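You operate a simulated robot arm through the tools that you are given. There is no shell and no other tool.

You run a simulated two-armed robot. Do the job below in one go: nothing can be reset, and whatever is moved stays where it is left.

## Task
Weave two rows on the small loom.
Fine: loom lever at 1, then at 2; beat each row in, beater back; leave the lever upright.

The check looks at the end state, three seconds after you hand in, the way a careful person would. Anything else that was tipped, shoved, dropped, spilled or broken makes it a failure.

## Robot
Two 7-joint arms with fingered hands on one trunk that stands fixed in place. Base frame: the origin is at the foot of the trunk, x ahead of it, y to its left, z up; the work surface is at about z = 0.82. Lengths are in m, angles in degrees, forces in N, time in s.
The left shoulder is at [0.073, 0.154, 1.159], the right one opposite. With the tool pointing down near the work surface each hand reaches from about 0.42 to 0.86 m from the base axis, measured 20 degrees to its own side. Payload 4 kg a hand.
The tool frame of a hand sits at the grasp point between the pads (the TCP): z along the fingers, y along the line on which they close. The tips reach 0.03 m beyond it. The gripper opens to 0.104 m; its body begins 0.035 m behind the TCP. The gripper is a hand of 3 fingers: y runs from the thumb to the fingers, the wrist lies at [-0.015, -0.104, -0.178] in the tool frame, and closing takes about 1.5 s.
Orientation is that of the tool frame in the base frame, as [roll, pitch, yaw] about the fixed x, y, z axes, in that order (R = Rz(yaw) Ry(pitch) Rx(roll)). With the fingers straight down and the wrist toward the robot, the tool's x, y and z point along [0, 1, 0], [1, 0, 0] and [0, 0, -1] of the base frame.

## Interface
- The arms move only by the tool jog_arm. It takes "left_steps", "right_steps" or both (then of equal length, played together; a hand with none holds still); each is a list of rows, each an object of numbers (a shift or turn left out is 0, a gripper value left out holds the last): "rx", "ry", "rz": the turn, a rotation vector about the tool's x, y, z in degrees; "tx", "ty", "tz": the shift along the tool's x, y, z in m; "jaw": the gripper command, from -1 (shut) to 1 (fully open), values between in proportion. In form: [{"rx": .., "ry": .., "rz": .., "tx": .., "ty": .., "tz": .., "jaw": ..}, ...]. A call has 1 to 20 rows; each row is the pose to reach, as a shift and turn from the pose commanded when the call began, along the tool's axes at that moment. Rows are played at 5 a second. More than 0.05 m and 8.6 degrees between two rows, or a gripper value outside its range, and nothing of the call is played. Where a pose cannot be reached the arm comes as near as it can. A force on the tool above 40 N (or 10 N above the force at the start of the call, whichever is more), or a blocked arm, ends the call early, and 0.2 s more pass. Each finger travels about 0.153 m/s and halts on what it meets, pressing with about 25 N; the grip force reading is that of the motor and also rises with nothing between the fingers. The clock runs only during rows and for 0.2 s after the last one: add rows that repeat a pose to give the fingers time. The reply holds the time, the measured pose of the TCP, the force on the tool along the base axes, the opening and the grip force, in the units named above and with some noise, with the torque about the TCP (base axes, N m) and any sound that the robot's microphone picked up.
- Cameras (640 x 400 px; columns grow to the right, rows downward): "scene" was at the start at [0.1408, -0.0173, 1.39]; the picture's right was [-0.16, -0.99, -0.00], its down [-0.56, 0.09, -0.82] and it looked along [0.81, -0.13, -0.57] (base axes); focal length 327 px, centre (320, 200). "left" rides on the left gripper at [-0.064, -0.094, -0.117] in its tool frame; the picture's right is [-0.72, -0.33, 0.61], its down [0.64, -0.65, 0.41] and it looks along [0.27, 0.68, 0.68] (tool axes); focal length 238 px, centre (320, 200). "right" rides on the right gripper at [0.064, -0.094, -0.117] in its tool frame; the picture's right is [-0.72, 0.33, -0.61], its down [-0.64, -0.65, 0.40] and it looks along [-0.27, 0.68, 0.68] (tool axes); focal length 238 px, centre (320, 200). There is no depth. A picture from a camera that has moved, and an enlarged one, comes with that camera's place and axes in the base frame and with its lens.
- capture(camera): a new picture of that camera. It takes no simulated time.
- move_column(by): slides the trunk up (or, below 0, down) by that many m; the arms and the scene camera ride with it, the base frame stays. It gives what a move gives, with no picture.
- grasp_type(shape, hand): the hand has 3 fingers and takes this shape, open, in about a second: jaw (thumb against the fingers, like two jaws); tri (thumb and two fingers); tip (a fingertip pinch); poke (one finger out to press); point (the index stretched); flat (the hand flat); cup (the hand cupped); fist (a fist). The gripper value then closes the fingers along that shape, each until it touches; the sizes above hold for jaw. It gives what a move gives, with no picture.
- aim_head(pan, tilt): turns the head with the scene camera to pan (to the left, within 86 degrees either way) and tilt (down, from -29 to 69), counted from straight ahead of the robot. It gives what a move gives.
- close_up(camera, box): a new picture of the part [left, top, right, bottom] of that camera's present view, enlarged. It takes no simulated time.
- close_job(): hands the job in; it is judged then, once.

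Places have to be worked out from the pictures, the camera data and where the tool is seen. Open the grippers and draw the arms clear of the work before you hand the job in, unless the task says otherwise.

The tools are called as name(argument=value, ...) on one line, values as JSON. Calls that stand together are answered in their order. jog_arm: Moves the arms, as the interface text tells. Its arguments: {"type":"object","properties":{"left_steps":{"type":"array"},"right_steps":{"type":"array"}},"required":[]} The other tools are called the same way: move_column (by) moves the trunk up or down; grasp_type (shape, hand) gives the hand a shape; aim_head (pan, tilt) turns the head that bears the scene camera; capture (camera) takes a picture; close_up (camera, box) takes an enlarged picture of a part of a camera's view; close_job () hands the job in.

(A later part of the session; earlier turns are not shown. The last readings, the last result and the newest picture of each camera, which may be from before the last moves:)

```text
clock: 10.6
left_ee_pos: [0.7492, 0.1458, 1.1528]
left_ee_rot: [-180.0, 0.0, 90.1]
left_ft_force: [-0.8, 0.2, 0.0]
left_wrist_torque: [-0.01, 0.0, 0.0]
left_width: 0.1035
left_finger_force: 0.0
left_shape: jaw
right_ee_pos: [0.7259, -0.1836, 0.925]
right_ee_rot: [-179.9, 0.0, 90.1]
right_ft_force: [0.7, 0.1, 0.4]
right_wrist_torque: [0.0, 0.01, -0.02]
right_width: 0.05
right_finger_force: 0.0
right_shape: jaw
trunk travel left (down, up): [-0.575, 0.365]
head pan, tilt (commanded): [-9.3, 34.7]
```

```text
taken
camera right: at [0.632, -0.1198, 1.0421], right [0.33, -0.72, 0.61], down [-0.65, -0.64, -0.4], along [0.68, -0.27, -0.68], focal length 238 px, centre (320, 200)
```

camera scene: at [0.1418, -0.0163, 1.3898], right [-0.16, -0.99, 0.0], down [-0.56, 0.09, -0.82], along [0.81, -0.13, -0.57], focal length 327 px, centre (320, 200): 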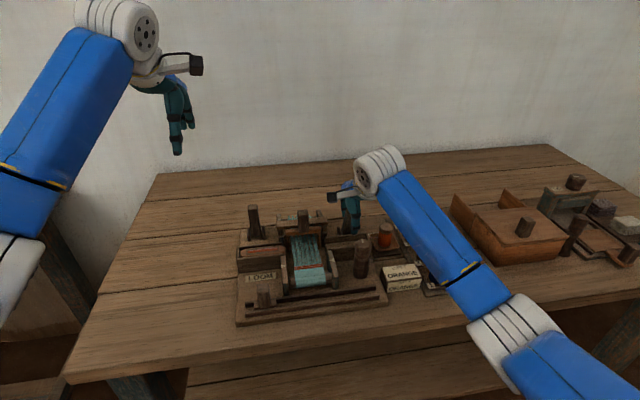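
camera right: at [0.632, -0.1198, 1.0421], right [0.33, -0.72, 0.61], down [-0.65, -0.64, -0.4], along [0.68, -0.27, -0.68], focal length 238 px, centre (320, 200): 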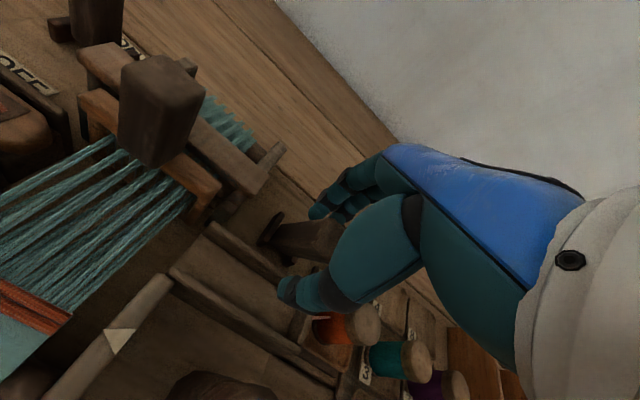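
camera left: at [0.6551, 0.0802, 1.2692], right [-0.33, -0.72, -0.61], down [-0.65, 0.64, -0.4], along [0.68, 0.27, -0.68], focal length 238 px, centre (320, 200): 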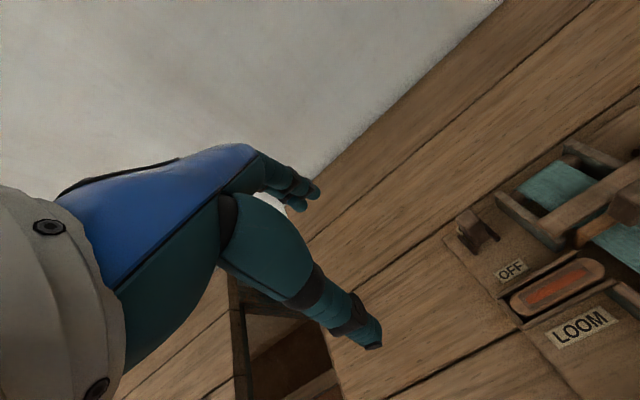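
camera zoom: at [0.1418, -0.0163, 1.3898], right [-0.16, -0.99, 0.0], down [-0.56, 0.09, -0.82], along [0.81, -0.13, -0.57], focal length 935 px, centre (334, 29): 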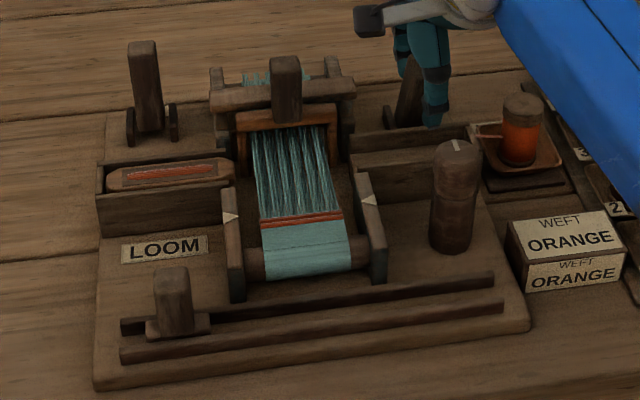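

The call was refused for one over-long row, so nothing moved. I repeat the retreat with smaller spacing.

jog_arm(right_steps=[{"tz": -0.01, "jaw": 0.3}, {"tz": -0.04}, {"tz": -0.08}, {"tz": -0.12}, {"tz": -0.15, "tx": -0.02}, {"tz": -0.175, "tx": -0.05, "ty": -0.005}, {"tz": -0.19, "tx": -0.085, "ty": -0.02}, {"tz": -0.2, "tx": -0.12, "ty": -0.04}, {"tz": -0.2, "tx": -0.155, "ty": -0.06}, {"tz": -0.2, "tx": -0.19, "ty": -0.08}, {"tz": -0.2, "tx": -0.19, "ty": -0.08}])

close_up(camera="scene", box=[230, 190, 400, 330])

capture(camera="right")

```text
clock: 13.0
left_ee_pos: [0.7488, 0.1459, 1.154]
left_ee_rot: [179.9, 0.0, 90.0]
left_ft_force: [0.3, -0.2, -0.5]
left_wrist_torque: [-0.02, 0.02, 0.02]
left_width: 0.1036
left_finger_force: 0.0
left_shape: jaw
right_ee_pos: [0.6468, -0.3754, 1.1269]
right_ee_rot: [180.0, 0.0, 90.1]
right_ft_force: [-0.5, -0.2, 0.5]
right_wrist_torque: [0.02, -0.01, -0.01]
right_width: 0.0674
right_finger_force: 0.1
right_shape: jaw
trunk travel left (down, up): [-0.575, 0.365]
head pan, tilt (commanded): [-9.3, 34.7]
```

```text
2.86 times, centred on (315, 260) of scene
camera zoom: at [0.1422, -0.0174, 1.3898], right [-0.16, -0.99, 0.0], down [-0.56, 0.09, -0.82], along [0.81, -0.13, -0.57], focal length 935 px, centre (334, 29)
```

zoom: 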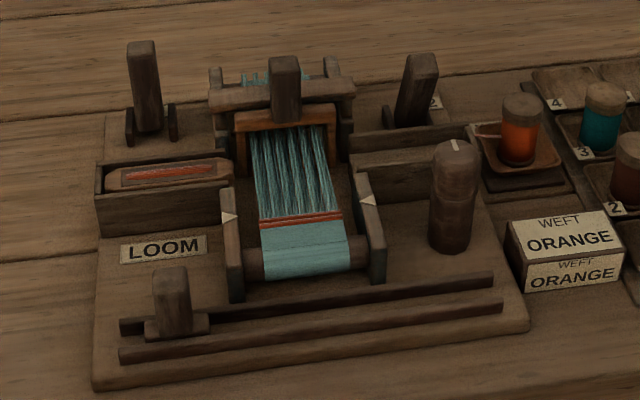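

```text
taken
camera right: at [0.5524, -0.312, 1.2438], right [0.33, -0.72, 0.61], down [-0.65, -0.64, -0.4], along [0.68, -0.27, -0.68], focal length 238 px, centre (320, 200)
```

right: 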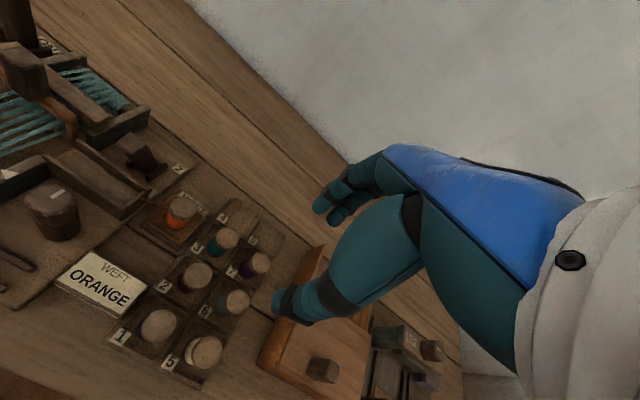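

Lever at 1 holds and the warp shows an open shed. Next the slider knob at front left (about x 0.57, y 0.025): I bring the left hand above it with yaw turned to 0, so that the thumb is on its left and the fingers on its right.

jog_arm(left_steps=[{"rz": 8, "ty": -0.02, "tx": -0.005}, {"rz": 16, "ty": -0.04, "tx": -0.01}, {"rz": 24, "ty": -0.06, "tx": -0.02, "tz": 0.01}, {"rz": 32, "ty": -0.08, "tx": -0.03, "tz": 0.02}, {"rz": 40, "ty": -0.1, "tx": -0.04, "tz": 0.03}, {"rz": 48, "ty": -0.12, "tx": -0.05, "tz": 0.04}, {"rz": 56, "ty": -0.14, "tx": -0.06, "tz": 0.05}, {"rz": 64, "ty": -0.155, "tx": -0.07, "tz": 0.06}, {"rz": 72, "ty": -0.17, "tx": -0.08, "tz": 0.07}, {"rz": 80, "ty": -0.179, "tx": -0.086, "tz": 0.073}, {"rz": 87, "ty": -0.179, "tx": -0.086, "tz": 0.073}, {"rz": 90, "ty": -0.179, "tx": -0.086, "tz": 0.073}, {"rz": 90, "ty": -0.179, "tx": -0.086, "tz": 0.073}])

capture(camera="left")

capture(camera="scene")

```text
clock: 15.8
left_ee_pos: [0.5693, 0.0611, 1.0805]
left_ee_rot: [-179.8, 0.0, 0.0]
left_ft_force: [-0.3, -0.4, -0.5]
left_wrist_torque: [-0.02, -0.03, 0.01]
left_width: 0.1037
left_finger_force: 0.0
left_shape: jaw
right_ee_pos: [0.6455, -0.3745, 1.1263]
right_ee_rot: [179.8, -0.1, 90.1]
right_ft_force: [-0.1, -0.4, -0.9]
right_wrist_torque: [0.01, -0.03, -0.02]
right_width: 0.067
right_finger_force: 0.1
right_shape: jaw
trunk travel left (down, up): [-0.575, 0.365]
head pan, tilt (commanded): [-9.3, 34.7]
```

```text
taken
camera left: at [0.5036, 0.1558, 1.1955], right [-0.72, 0.33, -0.61], down [0.64, 0.65, -0.4], along [0.27, -0.68, -0.68], focal length 238 px, centre (320, 200)
```

left: 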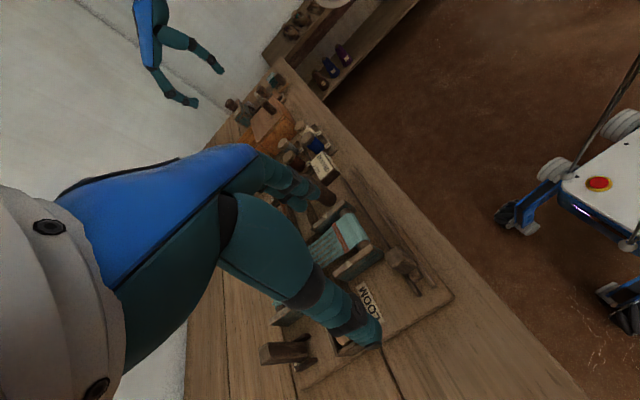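

```text
taken
camera scene: at [0.1415, -0.0171, 1.3899], right [-0.16, -0.99, 0.0], down [-0.56, 0.09, -0.82], along [0.81, -0.13, -0.57], focal length 327 px, centre (320, 200)
```

scene: 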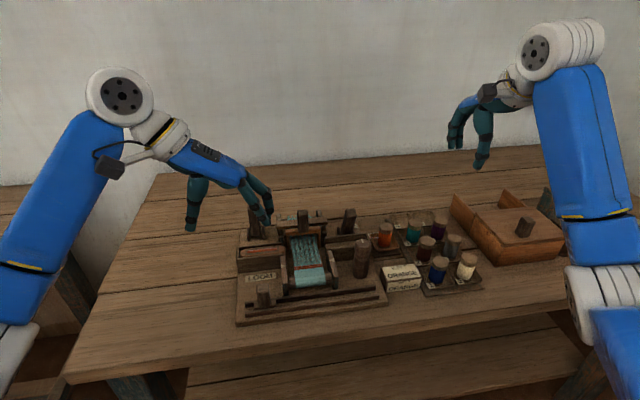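

I enlarge the left camera's view of the slider to triangulate it.

close_up(camera="left", box=[340, 220, 460, 320])

close_up(camera="left", box=[300, 140, 460, 300])

close_up(camera="scene", box=[230, 260, 330, 330])

```text
4.00 times, centred on (400, 270) of left
camera zoom: at [0.5036, 0.1558, 1.1955], right [-0.72, 0.33, -0.61], down [0.64, 0.65, -0.4], along [0.27, -0.68, -0.68], focal length 953 px, centre (0, -80)
```

zoom: 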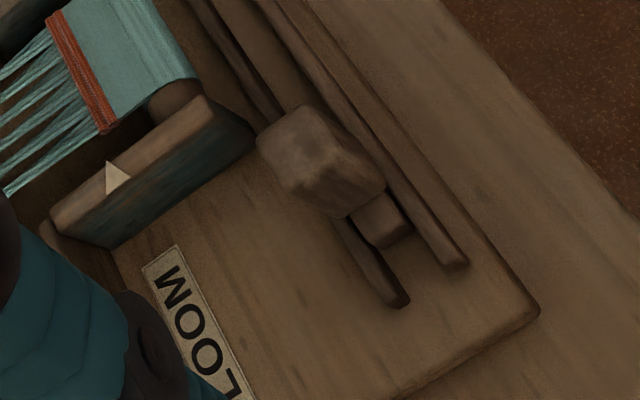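

```text
2.50 times, centred on (380, 220) of left
camera zoom: at [0.5036, 0.1558, 1.1955], right [-0.72, 0.33, -0.61], down [0.64, 0.65, -0.4], along [0.27, -0.68, -0.68], focal length 596 px, centre (170, 150)
```

zoom: 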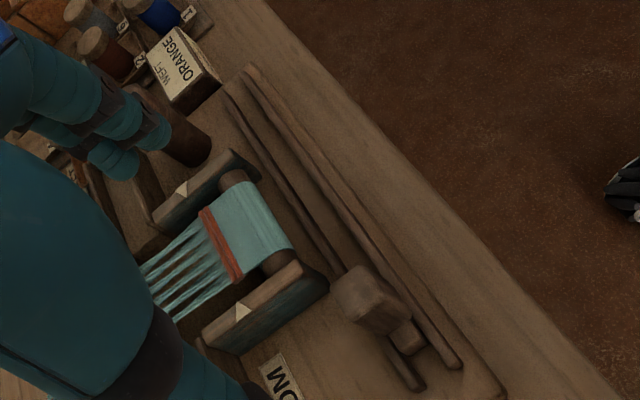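

```text
5.71 times, centred on (280, 295) of scene
camera zoom: at [0.1415, -0.0171, 1.3899], right [-0.16, -0.99, 0.0], down [-0.56, 0.09, -0.82], along [0.81, -0.13, -0.57], focal length 1871 px, centre (549, -343)
```

zoom: 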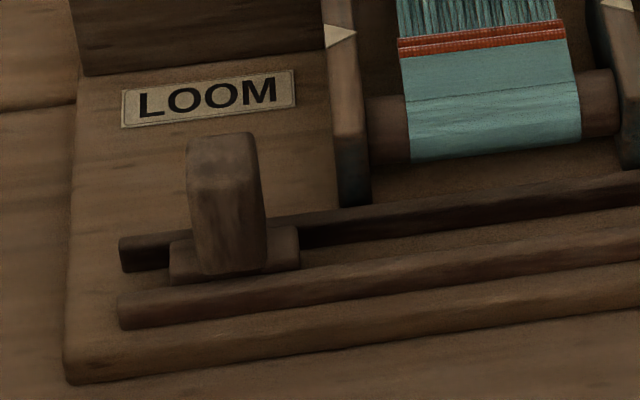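

The slider knob is at about (0.567, 0.024), top z≈0.895, with the loom's side plate starting near x≈0.59. I move to just above it, slightly toward me (x 0.560), and check.

jog_arm(left_steps=[{"tx": -0.005, "ty": 0.02, "tz": 0.01}, {"tx": -0.009, "ty": 0.036, "tz": 0.04}, {"tx": -0.009, "ty": 0.036, "tz": 0.08}, {"tx": -0.009, "ty": 0.036, "tz": 0.11}, {"tx": -0.009, "ty": 0.036, "tz": 0.13}, {"tx": -0.009, "ty": 0.036, "tz": 0.13}])

close_up(camera="scene", box=[200, 180, 340, 320])

close_up(camera="left", box=[260, 120, 500, 400])

```text
clock: 17.2
left_ee_pos: [0.56, 0.0262, 0.9497]
left_ee_rot: [-179.9, -0.1, 0.0]
left_ft_force: [-0.2, 0.2, -0.1]
left_wrist_torque: [0.0, 0.0, 0.0]
left_width: 0.1038
left_finger_force: 0.1
left_shape: jaw
right_ee_pos: [0.6454, -0.3753, 1.1278]
right_ee_rot: [180.0, -0.1, 90.2]
right_ft_force: [-0.2, -0.8, 0.1]
right_wrist_torque: [-0.01, -0.03, -0.01]
right_width: 0.0673
right_finger_force: 0.1
right_shape: jaw
trunk travel left (down, up): [-0.575, 0.365]
head pan, tilt (commanded): [-9.3, 34.7]
```

```text
2.86 times, centred on (270, 250) of scene
camera zoom: at [0.1416, -0.0172, 1.3899], right [-0.16, -0.99, 0.0], down [-0.56, 0.09, -0.82], along [0.81, -0.13, -0.57], focal length 935 px, centre (463, 57)
```

zoom: 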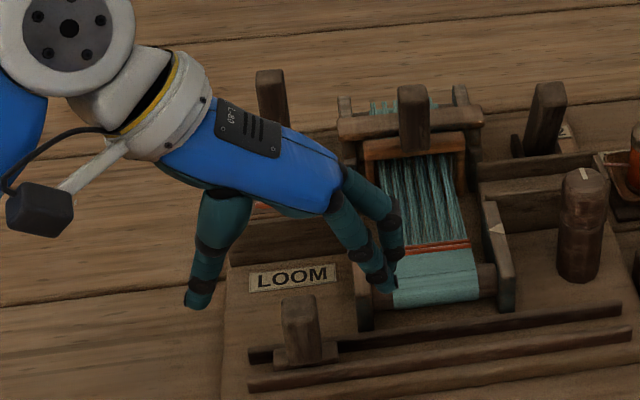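

```text
1.43 times, centred on (380, 260) of left
camera zoom: at [0.495, 0.1193, 1.0647], right [-0.72, 0.33, -0.61], down [0.64, 0.65, -0.4], along [0.27, -0.68, -0.68], focal length 340 px, centre (234, 114)
```

zoom: 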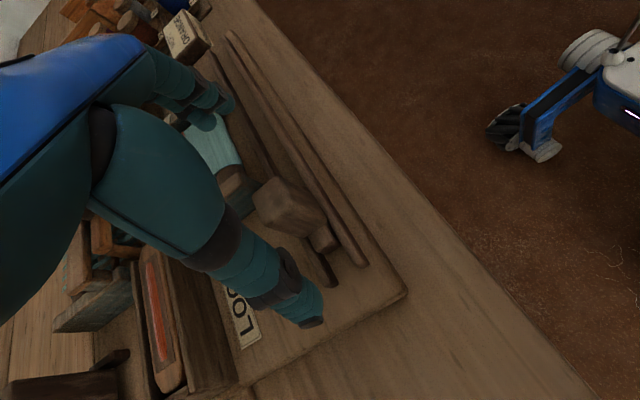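

Hand alignment agrees with the estimate: fingers land right of the knob and in front of the plate, thumb left of it. I lower to z≈0.888 and narrow the jaw to about 5 cm.

jog_arm(left_steps=[{"tz": 0.02}, {"tz": 0.04}, {"tz": 0.055}, {"tz": 0.062}, {"tz": 0.062, "jaw": 0.5}, {"tz": 0.062, "jaw": 0.1}, {"tz": 0.062, "jaw": 0.0}, {"tz": 0.062, "jaw": 0.0}])

close_up(camera="scene", box=[200, 200, 340, 330])

close_up(camera="left", box=[260, 120, 500, 400])

```text
clock: 19.0
left_ee_pos: [0.5597, 0.025, 0.8875]
left_ee_rot: [180.0, 0.0, 0.0]
left_ft_force: [1.1, 0.7, 0.5]
left_wrist_torque: [0.0, -0.01, -0.03]
left_width: 0.0527
left_finger_force: 0.1
left_shape: jaw
right_ee_pos: [0.6455, -0.3759, 1.1271]
right_ee_rot: [180.0, -0.1, 90.1]
right_ft_force: [-0.1, 0.4, -0.1]
right_wrist_torque: [-0.01, 0.0, 0.02]
right_width: 0.0671
right_finger_force: 0.0
right_shape: jaw
trunk travel left (down, up): [-0.575, 0.365]
head pan, tilt (commanded): [-9.3, 34.7]
```

```text
3.08 times, centred on (270, 265) of scene
camera zoom: at [0.1415, -0.0172, 1.3899], right [-0.16, -0.99, 0.0], down [-0.56, 0.09, -0.82], along [0.81, -0.13, -0.57], focal length 1007 px, centre (474, 0)
```

zoom: 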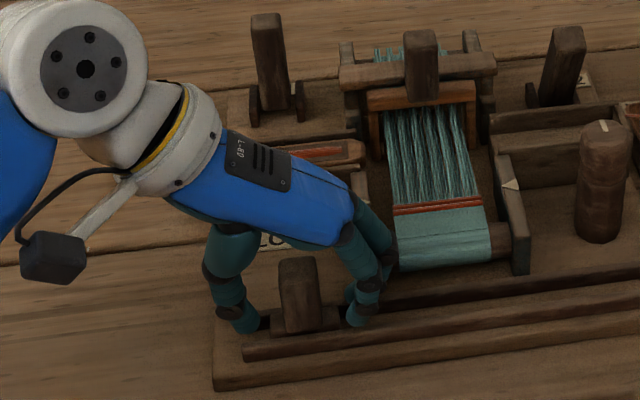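

```text
1.43 times, centred on (380, 260) of left
camera zoom: at [0.4951, 0.1188, 1.0037], right [-0.72, 0.33, -0.61], down [0.64, 0.65, -0.4], along [0.27, -0.68, -0.68], focal length 340 px, centre (234, 114)
```

zoom: 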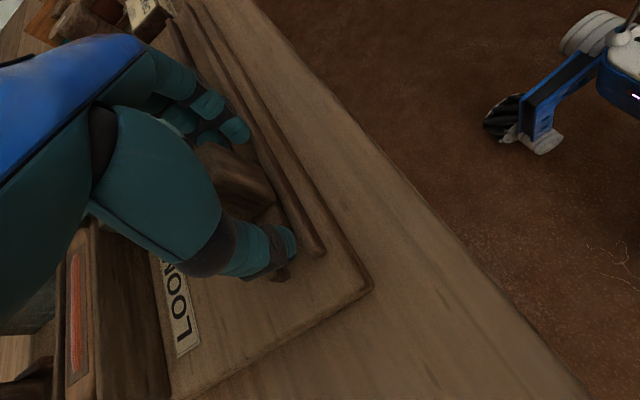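

The knob sits between thumb and fingers at z 0.8875. I narrow to about 3.5 cm and start sliding to the right, first a short stretch to see that it moves freely.

jog_arm(left_steps=[{"jaw": -0.2}, {"jaw": -0.35}, {"ty": 0.01, "jaw": -0.35}, {"ty": 0.02}, {"ty": 0.03}, {"ty": 0.04}, {"ty": 0.05}, {"ty": 0.05}])

close_up(camera="scene", box=[200, 190, 400, 330])

close_up(camera="left", box=[260, 120, 500, 400])

```text
clock: 20.8
left_ee_pos: [0.5605, -0.0244, 0.8867]
left_ee_rot: [180.0, 0.0, 0.1]
left_ft_force: [-0.1, 1.2, 0.5]
left_wrist_torque: [0.0, -0.02, -0.02]
left_width: 0.0342
left_finger_force: 0.0
left_shape: jaw
right_ee_pos: [0.6475, -0.3758, 1.1277]
right_ee_rot: [180.0, 0.0, 90.1]
right_ft_force: [0.3, -1.0, 0.1]
right_wrist_torque: [0.0, -0.04, -0.02]
right_width: 0.0676
right_finger_force: 0.0
right_shape: jaw
trunk travel left (down, up): [-0.575, 0.365]
head pan, tilt (commanded): [-9.3, 34.7]
```

```text
2.86 times, centred on (300, 260) of scene
camera zoom: at [0.1414, -0.0173, 1.3899], right [-0.16, -0.99, 0.0], down [-0.56, 0.09, -0.82], along [0.81, -0.13, -0.57], focal length 935 px, centre (377, 29)
```

zoom: 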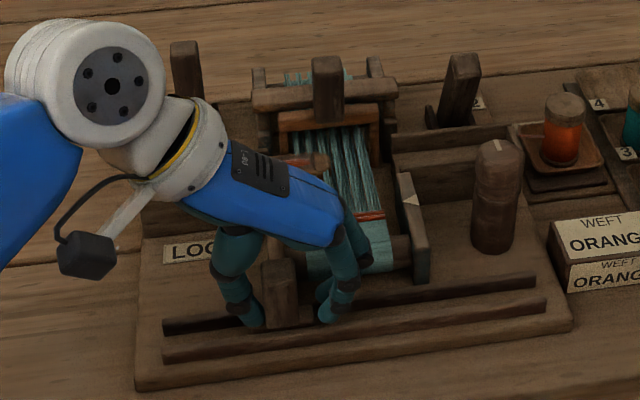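

```text
1.43 times, centred on (380, 260) of left
camera zoom: at [0.4959, 0.0689, 1.003], right [-0.72, 0.33, -0.61], down [0.64, 0.65, -0.4], along [0.27, -0.68, -0.68], focal length 340 px, centre (234, 114)
```

zoom: 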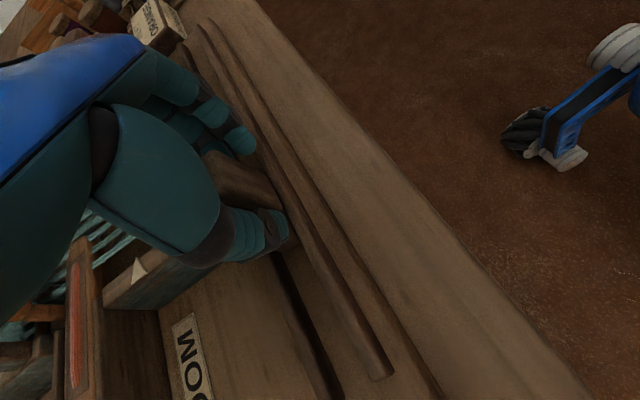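

The slider moves freely and carries the shuttle into the shed. I continue steadily to the right.

jog_arm(left_steps=[{"ty": 0.012}, {"ty": 0.024}, {"ty": 0.036}, {"ty": 0.048}, {"ty": 0.06}, {"ty": 0.072}, {"ty": 0.084}, {"ty": 0.096}, {"ty": 0.108}, {"ty": 0.12}, {"ty": 0.13}, {"ty": 0.13}])

close_up(camera="scene", box=[220, 190, 420, 330])

close_up(camera="left", box=[260, 120, 500, 400])

```text
clock: 23.4
left_ee_pos: [0.5588, -0.1555, 0.8889]
left_ee_rot: [-180.0, 0.0, 0.0]
left_ft_force: [-0.3, -0.1, -0.6]
left_wrist_torque: [0.02, -0.01, 0.0]
left_width: 0.0343
left_finger_force: 0.1
left_shape: jaw
right_ee_pos: [0.6464, -0.3765, 1.1275]
right_ee_rot: [-180.0, -0.2, 90.1]
right_ft_force: [-0.1, 0.4, 1.0]
right_wrist_torque: [0.0, 0.0, -0.02]
right_width: 0.0674
right_finger_force: 0.0
right_shape: jaw
trunk travel left (down, up): [-0.575, 0.365]
head pan, tilt (commanded): [-9.3, 34.7]
```

```text
2.86 times, centred on (320, 260) of scene
camera zoom: at [0.1417, -0.0181, 1.3899], right [-0.16, -0.99, 0.0], down [-0.56, 0.09, -0.82], along [0.81, -0.13, -0.57], focal length 935 px, centre (320, 29)
```

zoom: 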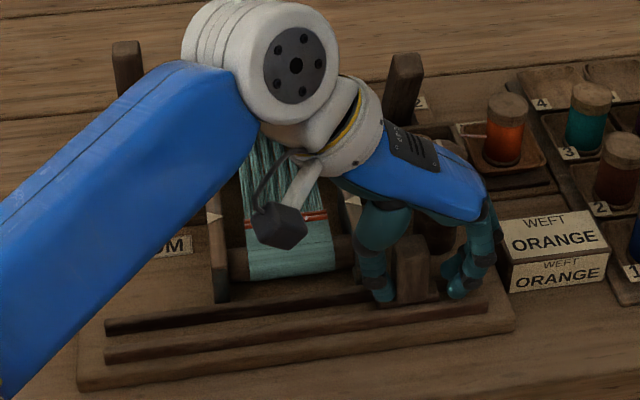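

```text
1.43 times, centred on (380, 260) of left
camera zoom: at [0.4946, -0.062, 1.0042], right [-0.72, 0.33, -0.61], down [0.64, 0.65, -0.4], along [0.27, -0.68, -0.68], focal length 340 px, centre (234, 114)
```

zoom: 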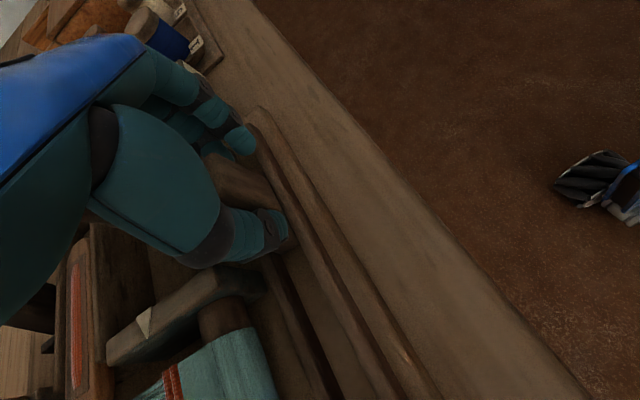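

The shuttle now shows in the right-hand box. I continue gently until the slider meets its right stop.

jog_arm(left_steps=[{"ty": 0.005}, {"ty": 0.01}, {"ty": 0.015}, {"ty": 0.02}, {"ty": 0.02}])

close_up(camera="left", box=[260, 120, 500, 400])

close_up(camera="scene", box=[220, 190, 420, 330])

```text
clock: 24.6
left_ee_pos: [0.5601, -0.1749, 0.8872]
left_ee_rot: [-179.9, 0.0, 0.1]
left_ft_force: [-0.8, 1.8, -0.5]
left_wrist_torque: [0.03, 0.02, 0.04]
left_width: 0.0348
left_finger_force: 0.1
left_shape: jaw
right_ee_pos: [0.6465, -0.375, 1.1281]
right_ee_rot: [179.9, 0.0, 90.2]
right_ft_force: [0.4, 1.1, 0.1]
right_wrist_torque: [0.03, 0.01, 0.0]
right_width: 0.0672
right_finger_force: 0.0
right_shape: jaw
trunk travel left (down, up): [-0.575, 0.365]
head pan, tilt (commanded): [-9.3, 34.7]
```

```text
1.43 times, centred on (380, 260) of left
camera zoom: at [0.4955, -0.0807, 1.0031], right [-0.72, 0.33, -0.61], down [0.64, 0.65, -0.4], along [0.27, -0.68, -0.68], focal length 340 px, centre (234, 114)
```

zoom: 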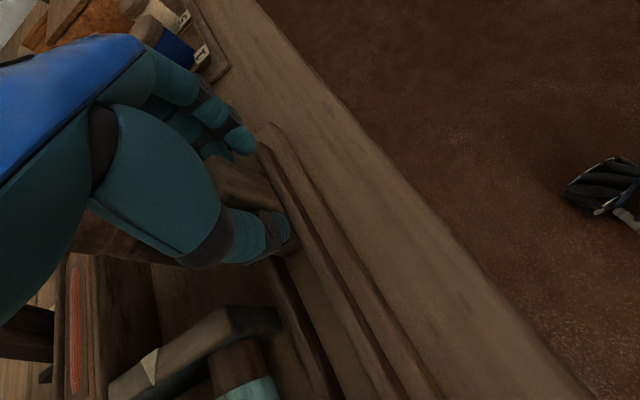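

```text
2.86 times, centred on (320, 260) of scene
camera zoom: at [0.1415, -0.0176, 1.3899], right [-0.16, -0.99, 0.0], down [-0.56, 0.09, -0.82], along [0.81, -0.13, -0.57], focal length 935 px, centre (320, 29)
```

zoom: 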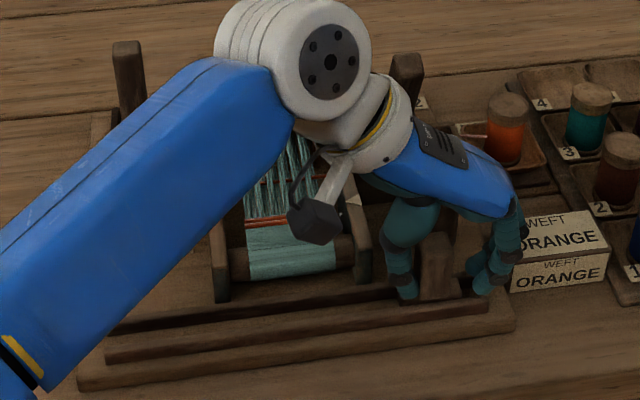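

The slider is near its right stop (1.8 N). I press 5 mm more to confirm.

jog_arm(left_steps=[{"ty": 0.003}, {"ty": 0.006}, {"ty": 0.006}])

close_up(camera="scene", box=[270, 210, 350, 290])

```text
clock: 25.4
left_ee_pos: [0.5596, -0.1804, 0.8874]
left_ee_rot: [179.9, 0.1, 0.1]
left_ft_force: [-0.1, 5.6, 0.9]
left_wrist_torque: [0.12, -0.02, 0.03]
left_width: 0.0367
left_finger_force: 0.0
left_shape: jaw
right_ee_pos: [0.647, -0.3743, 1.1282]
right_ee_rot: [-179.9, -0.1, 90.1]
right_ft_force: [-0.3, -0.1, -0.7]
right_wrist_torque: [0.01, -0.02, 0.02]
right_width: 0.0674
right_finger_force: 0.1
right_shape: jaw
trunk travel left (down, up): [-0.575, 0.365]
head pan, tilt (commanded): [-9.3, 34.7]
```

```text
5.00 times, centred on (310, 250) of scene
camera zoom: at [0.1413, -0.0163, 1.3899], right [-0.16, -0.99, 0.0], down [-0.56, 0.09, -0.82], along [0.81, -0.13, -0.57], focal length 1637 px, centre (370, -50)
```

zoom: 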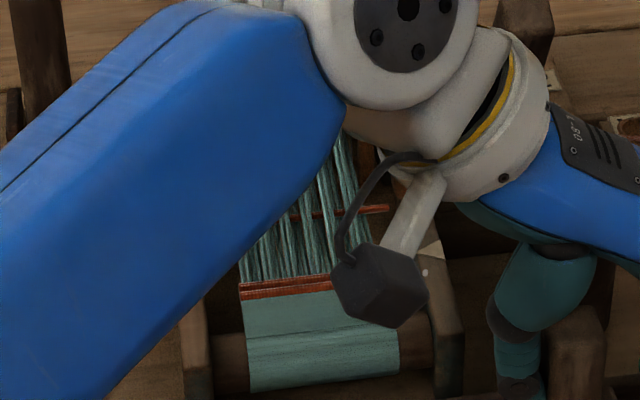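

A new orange pick lies across the open shed and the slider is on its right stop. I release the knob, lift straight up, and move the left hand back toward the middle to look at the beater.

jog_arm(left_steps=[{"ty": -0.008, "jaw": 0.0}, {"ty": -0.008, "jaw": 0.1}, {"ty": -0.008, "tz": -0.03}, {"ty": -0.008, "tz": -0.07}, {"ty": -0.008, "tz": -0.11}, {"ty": -0.03, "tz": -0.15}, {"ty": -0.06, "tz": -0.18}, {"ty": -0.1, "tz": -0.2}, {"ty": -0.14, "tz": -0.2}, {"ty": -0.18, "tz": -0.2}, {"ty": -0.22, "tz": -0.2}, {"ty": -0.22, "tz": -0.2}])

capture(camera="left")

close_up(camera="scene", box=[230, 190, 400, 330])

close_up(camera="scene", box=[270, 205, 350, 285])

```text
clock: 28.0
left_ee_pos: [0.5599, 0.0398, 1.0871]
left_ee_rot: [-179.9, 0.0, 0.0]
left_ft_force: [0.0, 0.1, -0.1]
left_wrist_torque: [0.01, 0.0, -0.03]
left_width: 0.0564
left_finger_force: 0.2
left_shape: jaw
right_ee_pos: [0.6456, -0.3751, 1.1279]
right_ee_rot: [-180.0, -0.2, 90.0]
right_ft_force: [0.9, 0.1, -0.2]
right_wrist_torque: [-0.01, -0.03, -0.01]
right_width: 0.0672
right_finger_force: 0.1
right_shape: jaw
trunk travel left (down, up): [-0.575, 0.365]
head pan, tilt (commanded): [-9.3, 34.7]
```

```text
taken
camera left: at [0.4951, 0.1326, 1.203], right [-0.72, 0.33, -0.61], down [0.64, 0.65, -0.4], along [0.27, -0.68, -0.68], focal length 238 px, centre (320, 200)
```

left: 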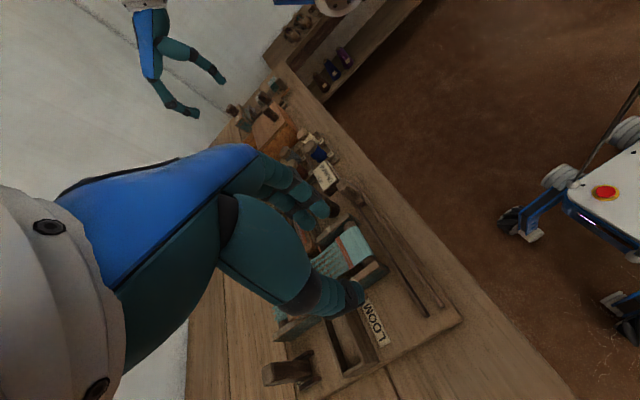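

```text
2.86 times, centred on (315, 260) of scene
camera zoom: at [0.1417, -0.0169, 1.3899], right [-0.16, -0.99, 0.0], down [-0.56, 0.09, -0.82], along [0.81, -0.13, -0.57], focal length 935 px, centre (334, 29)
```

zoom: 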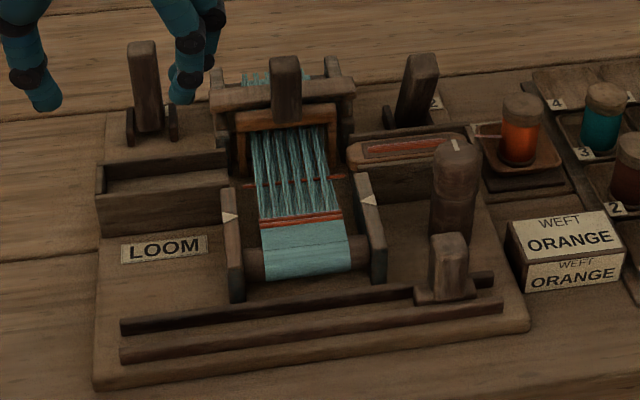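

```text
5.00 times, centred on (310, 245) of scene
camera zoom: at [0.1417, -0.0169, 1.3899], right [-0.16, -0.99, 0.0], down [-0.56, 0.09, -0.82], along [0.81, -0.13, -0.57], focal length 1637 px, centre (370, -25)
```

zoom: 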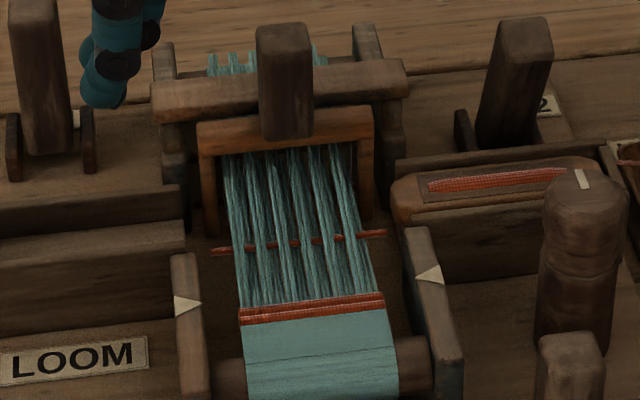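

The shuttle sits in the right box and the loose pick lies in front of the reed. The beater handle is at about (0.712, -0.069), z 0.91–0.96, just ahead of the fixed cross beam; I bring the left hand above it.

jog_arm(left_steps=[{"tx": 0.03, "ty": 0.02, "jaw": 0.4}, {"tx": 0.06, "ty": 0.04}, {"tx": 0.09, "ty": 0.065}, {"tx": 0.12, "ty": 0.09}, {"tx": 0.146, "ty": 0.109}, {"tx": 0.146, "ty": 0.109, "tz": 0.035}, {"tx": 0.146, "ty": 0.109, "tz": 0.067}, {"tx": 0.146, "ty": 0.109, "tz": 0.067}])

close_up(camera="scene", box=[250, 150, 370, 270])

capture(camera="left")

close_up(camera="right", box=[0, 0, 200, 160])

```text
clock: 29.8
left_ee_pos: [0.6956, -0.0678, 1.0157]
left_ee_rot: [-179.9, -0.1, 0.0]
left_ft_force: [0.1, 0.9, 0.4]
left_wrist_torque: [0.0, 0.0, 0.02]
left_width: 0.0726
left_finger_force: 0.1
left_shape: jaw
left hand out of reach, approached as far as the arm can: row 5, 6, 7, 8
right_ee_pos: [0.646, -0.3771, 1.1271]
right_ee_rot: [179.9, -0.1, 90.1]
right_ft_force: [-0.3, 0.4, -1.0]
right_wrist_torque: [-0.04, -0.04, 0.03]
right_width: 0.0671
right_finger_force: 0.1
right_shape: jaw
trunk travel left (down, up): [-0.575, 0.365]
head pan, tilt (commanded): [-9.3, 34.7]
```

```text
3.33 times, centred on (310, 210) of scene
camera zoom: at [0.1412, -0.0187, 1.3899], right [-0.16, -0.99, 0.0], down [-0.56, 0.09, -0.82], along [0.81, -0.13, -0.57], focal length 1091 px, centre (353, 167)
```

zoom: 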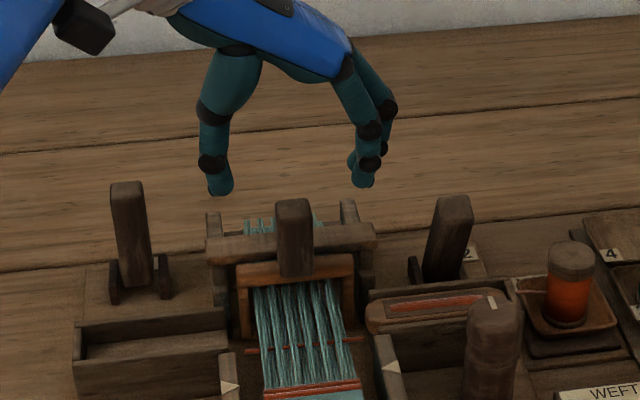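

```text
taken
camera left: at [0.6309, 0.0252, 1.132], right [-0.72, 0.33, -0.61], down [0.64, 0.65, -0.4], along [0.27, -0.68, -0.68], focal length 238 px, centre (320, 200)
```

left: 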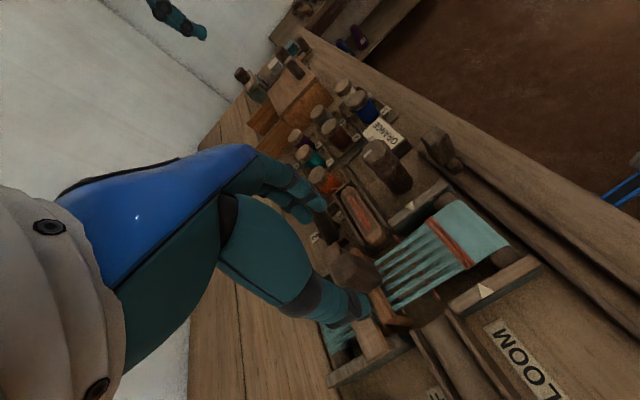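

```text
2.50 times, centred on (100, 80) of right
camera zoom: at [0.5514, -0.3128, 1.2442], right [0.33, -0.72, 0.61], down [-0.65, -0.64, -0.41], along [0.68, -0.27, -0.68], focal length 596 px, centre (870, 500)
```

zoom: 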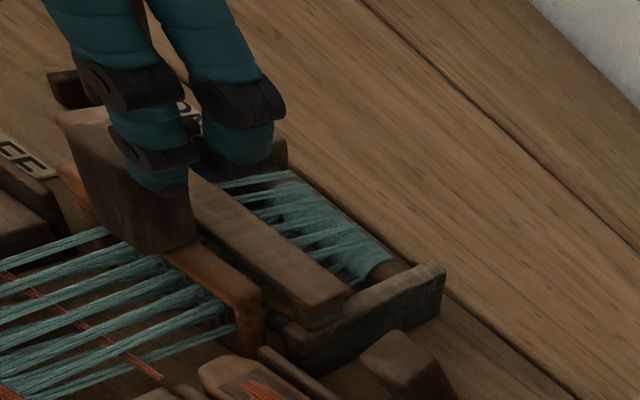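

At yaw 0 the left hand can't reach far enough for the handle. The handle top (z 0.96) stands about 3 cm above the cross beam, so I'll use the right hand in its default yaw with fingers behind the handle; first I withdraw the left hand to the left.

jog_arm(left_steps=[{"tx": -0.015, "ty": -0.01, "tz": -0.03}, {"tx": -0.03, "ty": -0.04, "tz": -0.05}, {"tx": -0.05, "ty": -0.075, "tz": -0.06}, {"tx": -0.07, "ty": -0.11, "tz": -0.07}, {"tx": -0.09, "ty": -0.15, "tz": -0.075}, {"tx": -0.11, "ty": -0.19, "tz": -0.075}, {"tx": -0.13, "ty": -0.22, "tz": -0.075}, {"tx": -0.146, "ty": -0.24, "tz": -0.075}, {"tx": -0.146, "ty": -0.24, "tz": -0.075}])

close_up(camera="right", box=[0, 0, 160, 160])

close_up(camera="scene", box=[270, 195, 340, 245])

```text
clock: 31.8
left_ee_pos: [0.5477, 0.1733, 1.093]
left_ee_rot: [180.0, -0.1, -0.1]
left_ft_force: [0.1, -0.3, 0.3]
left_wrist_torque: [0.0, 0.0, 0.02]
left_width: 0.0725
left_finger_force: 0.0
left_shape: jaw
right_ee_pos: [0.6458, -0.3752, 1.1268]
right_ee_rot: [-180.0, -0.1, 90.1]
right_ft_force: [0.1, -0.5, -1.1]
right_wrist_torque: [0.0, -0.02, 0.03]
right_width: 0.0673
right_finger_force: 0.0
right_shape: jaw
trunk travel left (down, up): [-0.575, 0.365]
head pan, tilt (commanded): [-9.3, 34.7]
```

```text
2.50 times, centred on (80, 80) of right
camera zoom: at [0.5528, -0.3115, 1.2438], right [0.33, -0.72, 0.61], down [-0.65, -0.64, -0.4], along [0.68, -0.27, -0.68], focal length 596 px, centre (920, 500)
```

zoom: 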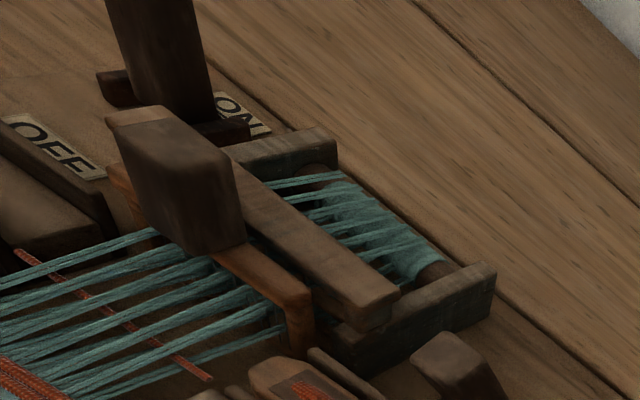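

```text
8.00 times, centred on (305, 220) of scene
camera zoom: at [0.1419, -0.0168, 1.3898], right [-0.16, -0.99, 0.0], down [-0.56, 0.09, -0.82], along [0.81, -0.13, -0.57], focal length 2619 px, centre (440, 40)
```

zoom: 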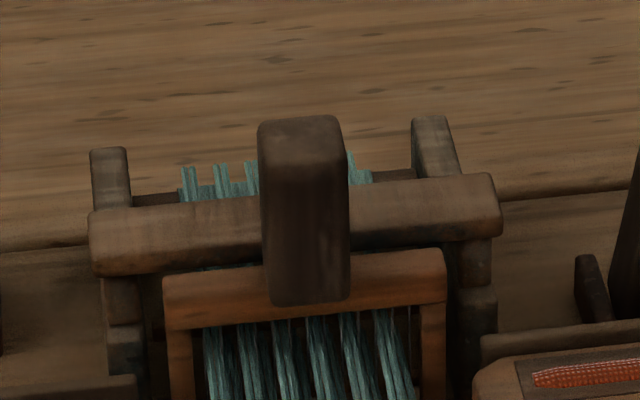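

The handle spans about x 0.69–0.72, y -0.081–-0.057 and rises to z≈0.96; the beam's top is near 0.925. I bring the right hand over it at z 1.08.

jog_arm(right_steps=[{"tx": 0.035, "ty": 0.01}, {"tx": 0.075, "ty": 0.02}, {"tx": 0.115, "ty": 0.03}, {"tx": 0.155, "ty": 0.04}, {"tx": 0.195, "ty": 0.05}, {"tx": 0.235, "ty": 0.06, "tz": 0.01}, {"tx": 0.275, "ty": 0.06, "tz": 0.03}, {"tx": 0.306, "ty": 0.06, "tz": 0.05}, {"tx": 0.306, "ty": 0.06, "tz": 0.07}, {"tx": 0.306, "ty": 0.06, "tz": 0.07}])

capture(camera="right")

close_up(camera="scene", box=[230, 120, 390, 270])

capture(camera="left")

```text
clock: 34.0
left_ee_pos: [0.5473, 0.1739, 1.0941]
left_ee_rot: [-179.9, 0.0, 0.0]
left_ft_force: [0.2, -0.4, -0.5]
left_wrist_torque: [0.0, -0.03, 0.02]
left_width: 0.0727
left_finger_force: 0.1
left_shape: jaw
right_ee_pos: [0.707, -0.0655, 1.0556]
right_ee_rot: [180.0, 0.0, 90.1]
right_ft_force: [-0.2, -0.4, -0.3]
right_wrist_torque: [0.0, -0.02, -0.01]
right_width: 0.0672
right_finger_force: 0.1
right_shape: jaw
trunk travel left (down, up): [-0.575, 0.365]
head pan, tilt (commanded): [-9.3, 34.7]
```

```text
taken
camera right: at [0.6132, -0.0021, 1.1722], right [0.33, -0.72, 0.61], down [-0.65, -0.64, -0.4], along [0.68, -0.27, -0.68], focal length 238 px, centre (320, 200)
```

right: 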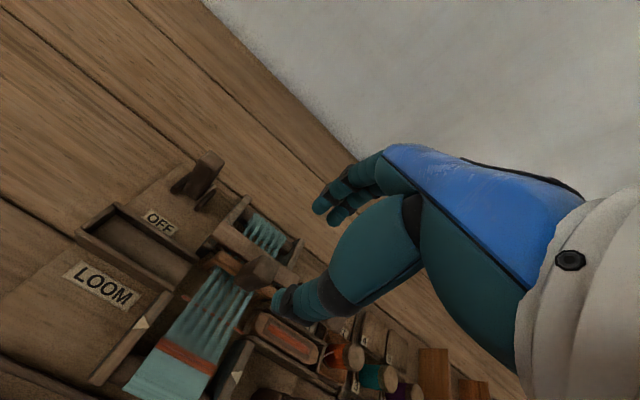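

```text
2.67 times, centred on (310, 195) of scene
camera zoom: at [0.1418, -0.0155, 1.3899], right [-0.16, -0.99, 0.0], down [-0.56, 0.09, -0.82], along [0.81, -0.13, -0.57], focal length 873 px, centre (347, 213)
```

zoom: 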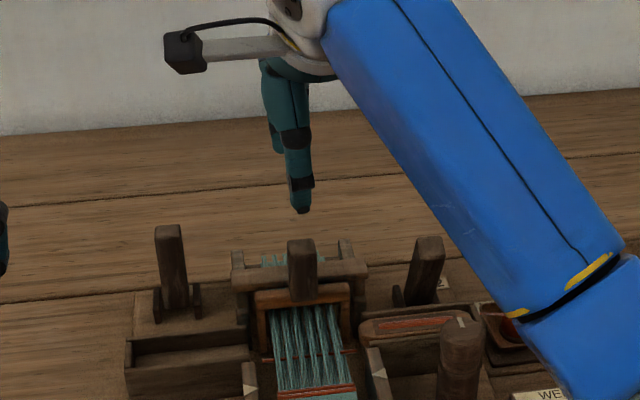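

```text
taken
camera left: at [0.4835, 0.2681, 1.2091], right [-0.72, 0.33, -0.61], down [0.64, 0.65, -0.4], along [0.27, -0.68, -0.68], focal length 238 px, centre (320, 200)
```

left: 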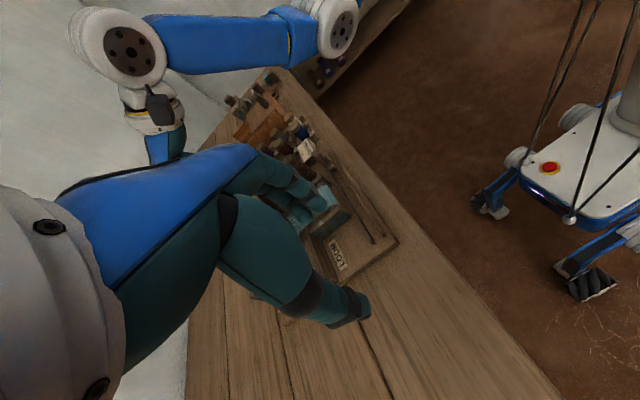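

The thumb lines up with the handle (y≈-0.068). I lower to TCP z≈0.963 so the fingertips stay just above the beam, then narrow the jaw to about 4 cm.

jog_arm(right_steps=[{"tx": -0.002, "tz": 0.03}, {"tx": -0.002, "tz": 0.055}, {"tx": -0.002, "tz": 0.075}, {"tx": -0.002, "tz": 0.087}, {"tx": -0.002, "tz": 0.092}, {"tx": -0.002, "tz": 0.092}])

capture(camera="right")

close_up(camera="scene", box=[260, 150, 360, 250])

```text
clock: 35.4
left_ee_pos: [0.5482, 0.1747, 1.0935]
left_ee_rot: [-180.0, 0.0, -0.1]
left_ft_force: [0.0, 0.1, -0.4]
left_wrist_torque: [-0.02, -0.01, 0.02]
left_width: 0.0725
left_finger_force: 0.0
left_shape: jaw
right_ee_pos: [0.7074, -0.0673, 0.9634]
right_ee_rot: [180.0, 0.0, 90.2]
right_ft_force: [-0.1, 0.3, -0.1]
right_wrist_torque: [0.03, -0.03, 0.01]
right_width: 0.0672
right_finger_force: 0.1
right_shape: jaw
trunk travel left (down, up): [-0.575, 0.365]
head pan, tilt (commanded): [-9.3, 34.7]
```

```text
taken
camera right: at [0.6137, -0.0036, 1.0809], right [0.33, -0.72, 0.61], down [-0.65, -0.64, -0.4], along [0.68, -0.27, -0.68], focal length 238 px, centre (320, 200)
```

right: 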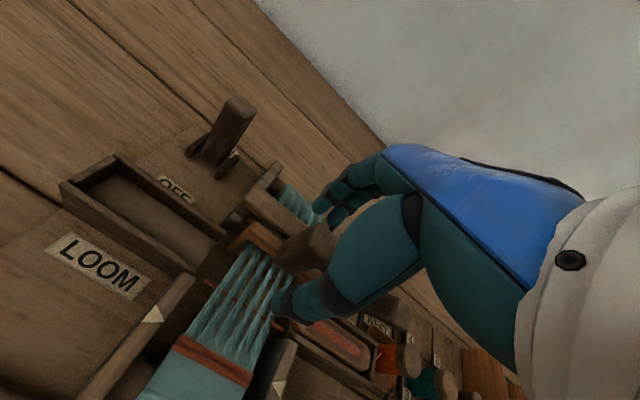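

```text
4.00 times, centred on (310, 200) of scene
camera zoom: at [0.1417, -0.0148, 1.3899], right [-0.16, -0.99, 0.0], down [-0.56, 0.09, -0.82], along [0.81, -0.13, -0.57], focal length 1309 px, centre (360, 200)
```

zoom: 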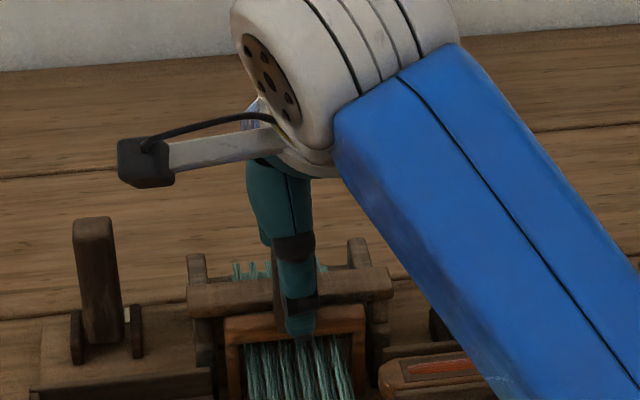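

close_up(camera="right", box=[200, 140, 400, 340])

close_up(camera="left", box=[270, 120, 400, 280])

```text
2.00 times, centred on (300, 240) of right
camera zoom: at [0.6137, -0.0036, 1.0809], right [0.33, -0.72, 0.61], down [-0.65, -0.64, -0.4], along [0.68, -0.27, -0.68], focal length 477 px, centre (360, 120)
```

zoom: 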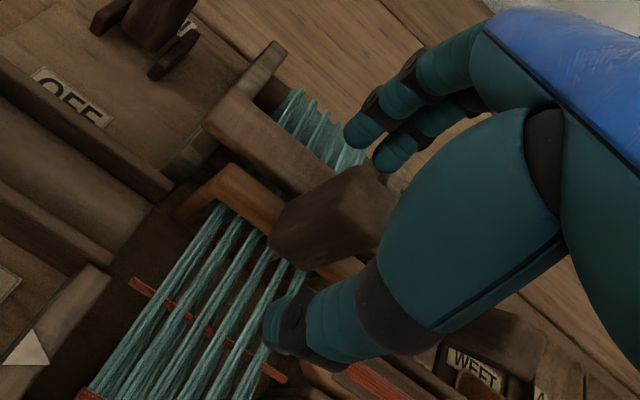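

```text
2.50 times, centred on (335, 200) of left
camera zoom: at [0.4836, 0.2687, 1.2089], right [-0.72, 0.33, -0.61], down [0.64, 0.65, -0.4], along [0.27, -0.68, -0.68], focal length 596 px, centre (282, 200)
```

zoom: 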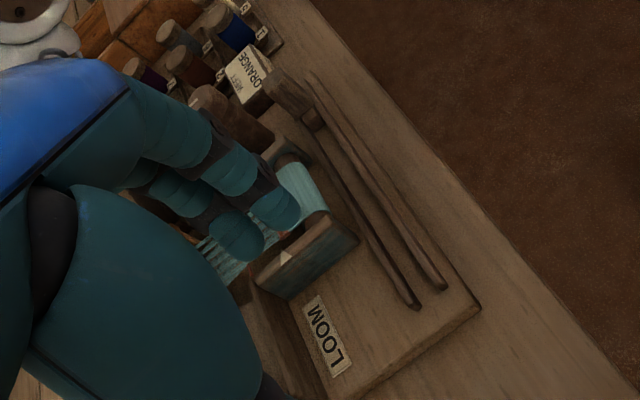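

Handle is between thumb (front) and fingers (behind, above the beam). I narrow to about 4 cm and watch for contact.

jog_arm(right_steps=[{"jaw": 0.1}, {"jaw": -0.1}, {"jaw": -0.23}, {"jaw": -0.23}])

close_up(camera="right", box=[200, 140, 400, 340])

```text
clock: 36.4
left_ee_pos: [0.5486, 0.1752, 1.0919]
left_ee_rot: [180.0, 0.0, 0.0]
left_ft_force: [0.1, -0.8, -1.1]
left_wrist_torque: [0.01, 0.01, 0.02]
left_width: 0.0725
left_finger_force: 0.0
left_shape: jaw
right_ee_pos: [0.7084, -0.0677, 0.9643]
right_ee_rot: [180.0, 0.0, 90.1]
right_ft_force: [0.0, 0.6, 0.1]
right_wrist_torque: [0.01, -0.02, 0.03]
right_width: 0.041
right_finger_force: 0.2
right_shape: jaw
trunk travel left (down, up): [-0.575, 0.365]
head pan, tilt (commanded): [-9.3, 34.7]
```

```text
2.00 times, centred on (300, 240) of right
camera zoom: at [0.6138, -0.0037, 1.0809], right [0.33, -0.72, 0.61], down [-0.65, -0.64, -0.4], along [0.68, -0.27, -0.68], focal length 477 px, centre (360, 120)
```

zoom: 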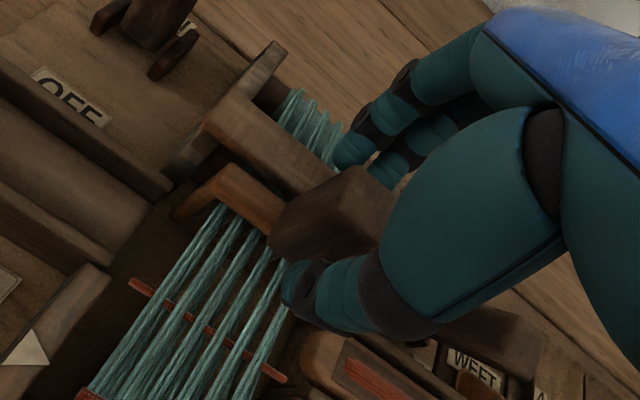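

Nothing touches yet. I draw the hand toward me 3 cm to see how the beater moves.

jog_arm(right_steps=[{"ty": -0.01}, {"ty": -0.018}, {"ty": -0.026}, {"ty": -0.032}, {"ty": -0.032}])

close_up(camera="right", box=[200, 140, 400, 340])

close_up(camera="scene", box=[260, 190, 360, 290])

```text
clock: 37.6
left_ee_pos: [0.5485, 0.1745, 1.0938]
left_ee_rot: [180.0, 0.1, 0.0]
left_ft_force: [0.8, -0.9, 0.3]
left_wrist_torque: [0.01, 0.01, -0.02]
left_width: 0.0726
left_finger_force: 0.0
left_shape: jaw
right_ee_pos: [0.6749, -0.068, 0.9639]
right_ee_rot: [-180.0, 0.0, 90.1]
right_ft_force: [0.3, -0.1, -0.1]
right_wrist_torque: [0.01, -0.01, 0.0]
right_width: 0.0407
right_finger_force: 0.1
right_shape: jaw
trunk travel left (down, up): [-0.575, 0.365]
head pan, tilt (commanded): [-9.3, 34.7]
```

```text
2.00 times, centred on (300, 240) of right
camera zoom: at [0.5804, -0.0036, 1.0802], right [0.33, -0.72, 0.61], down [-0.65, -0.64, -0.4], along [0.68, -0.27, -0.68], focal length 477 px, centre (360, 120)
```

zoom: 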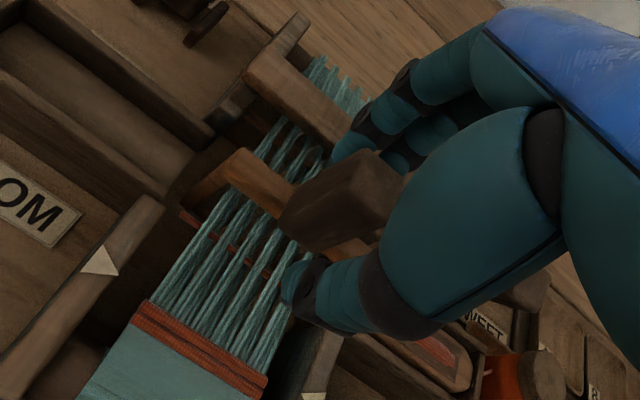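

```text
4.00 times, centred on (310, 240) of scene
camera zoom: at [0.1418, -0.0148, 1.3899], right [-0.16, -0.99, 0.0], down [-0.56, 0.09, -0.82], along [0.81, -0.13, -0.57], focal length 1309 px, centre (360, 40)
```

zoom: 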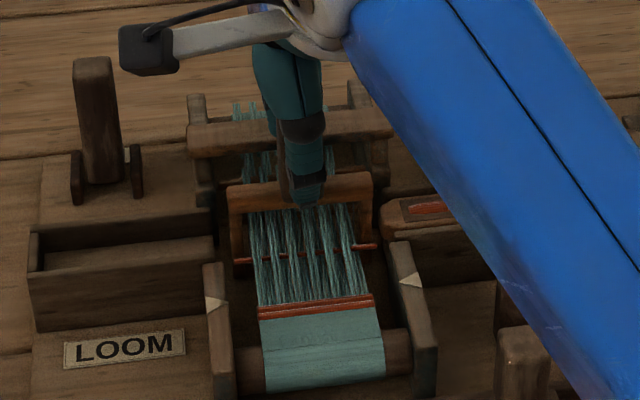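

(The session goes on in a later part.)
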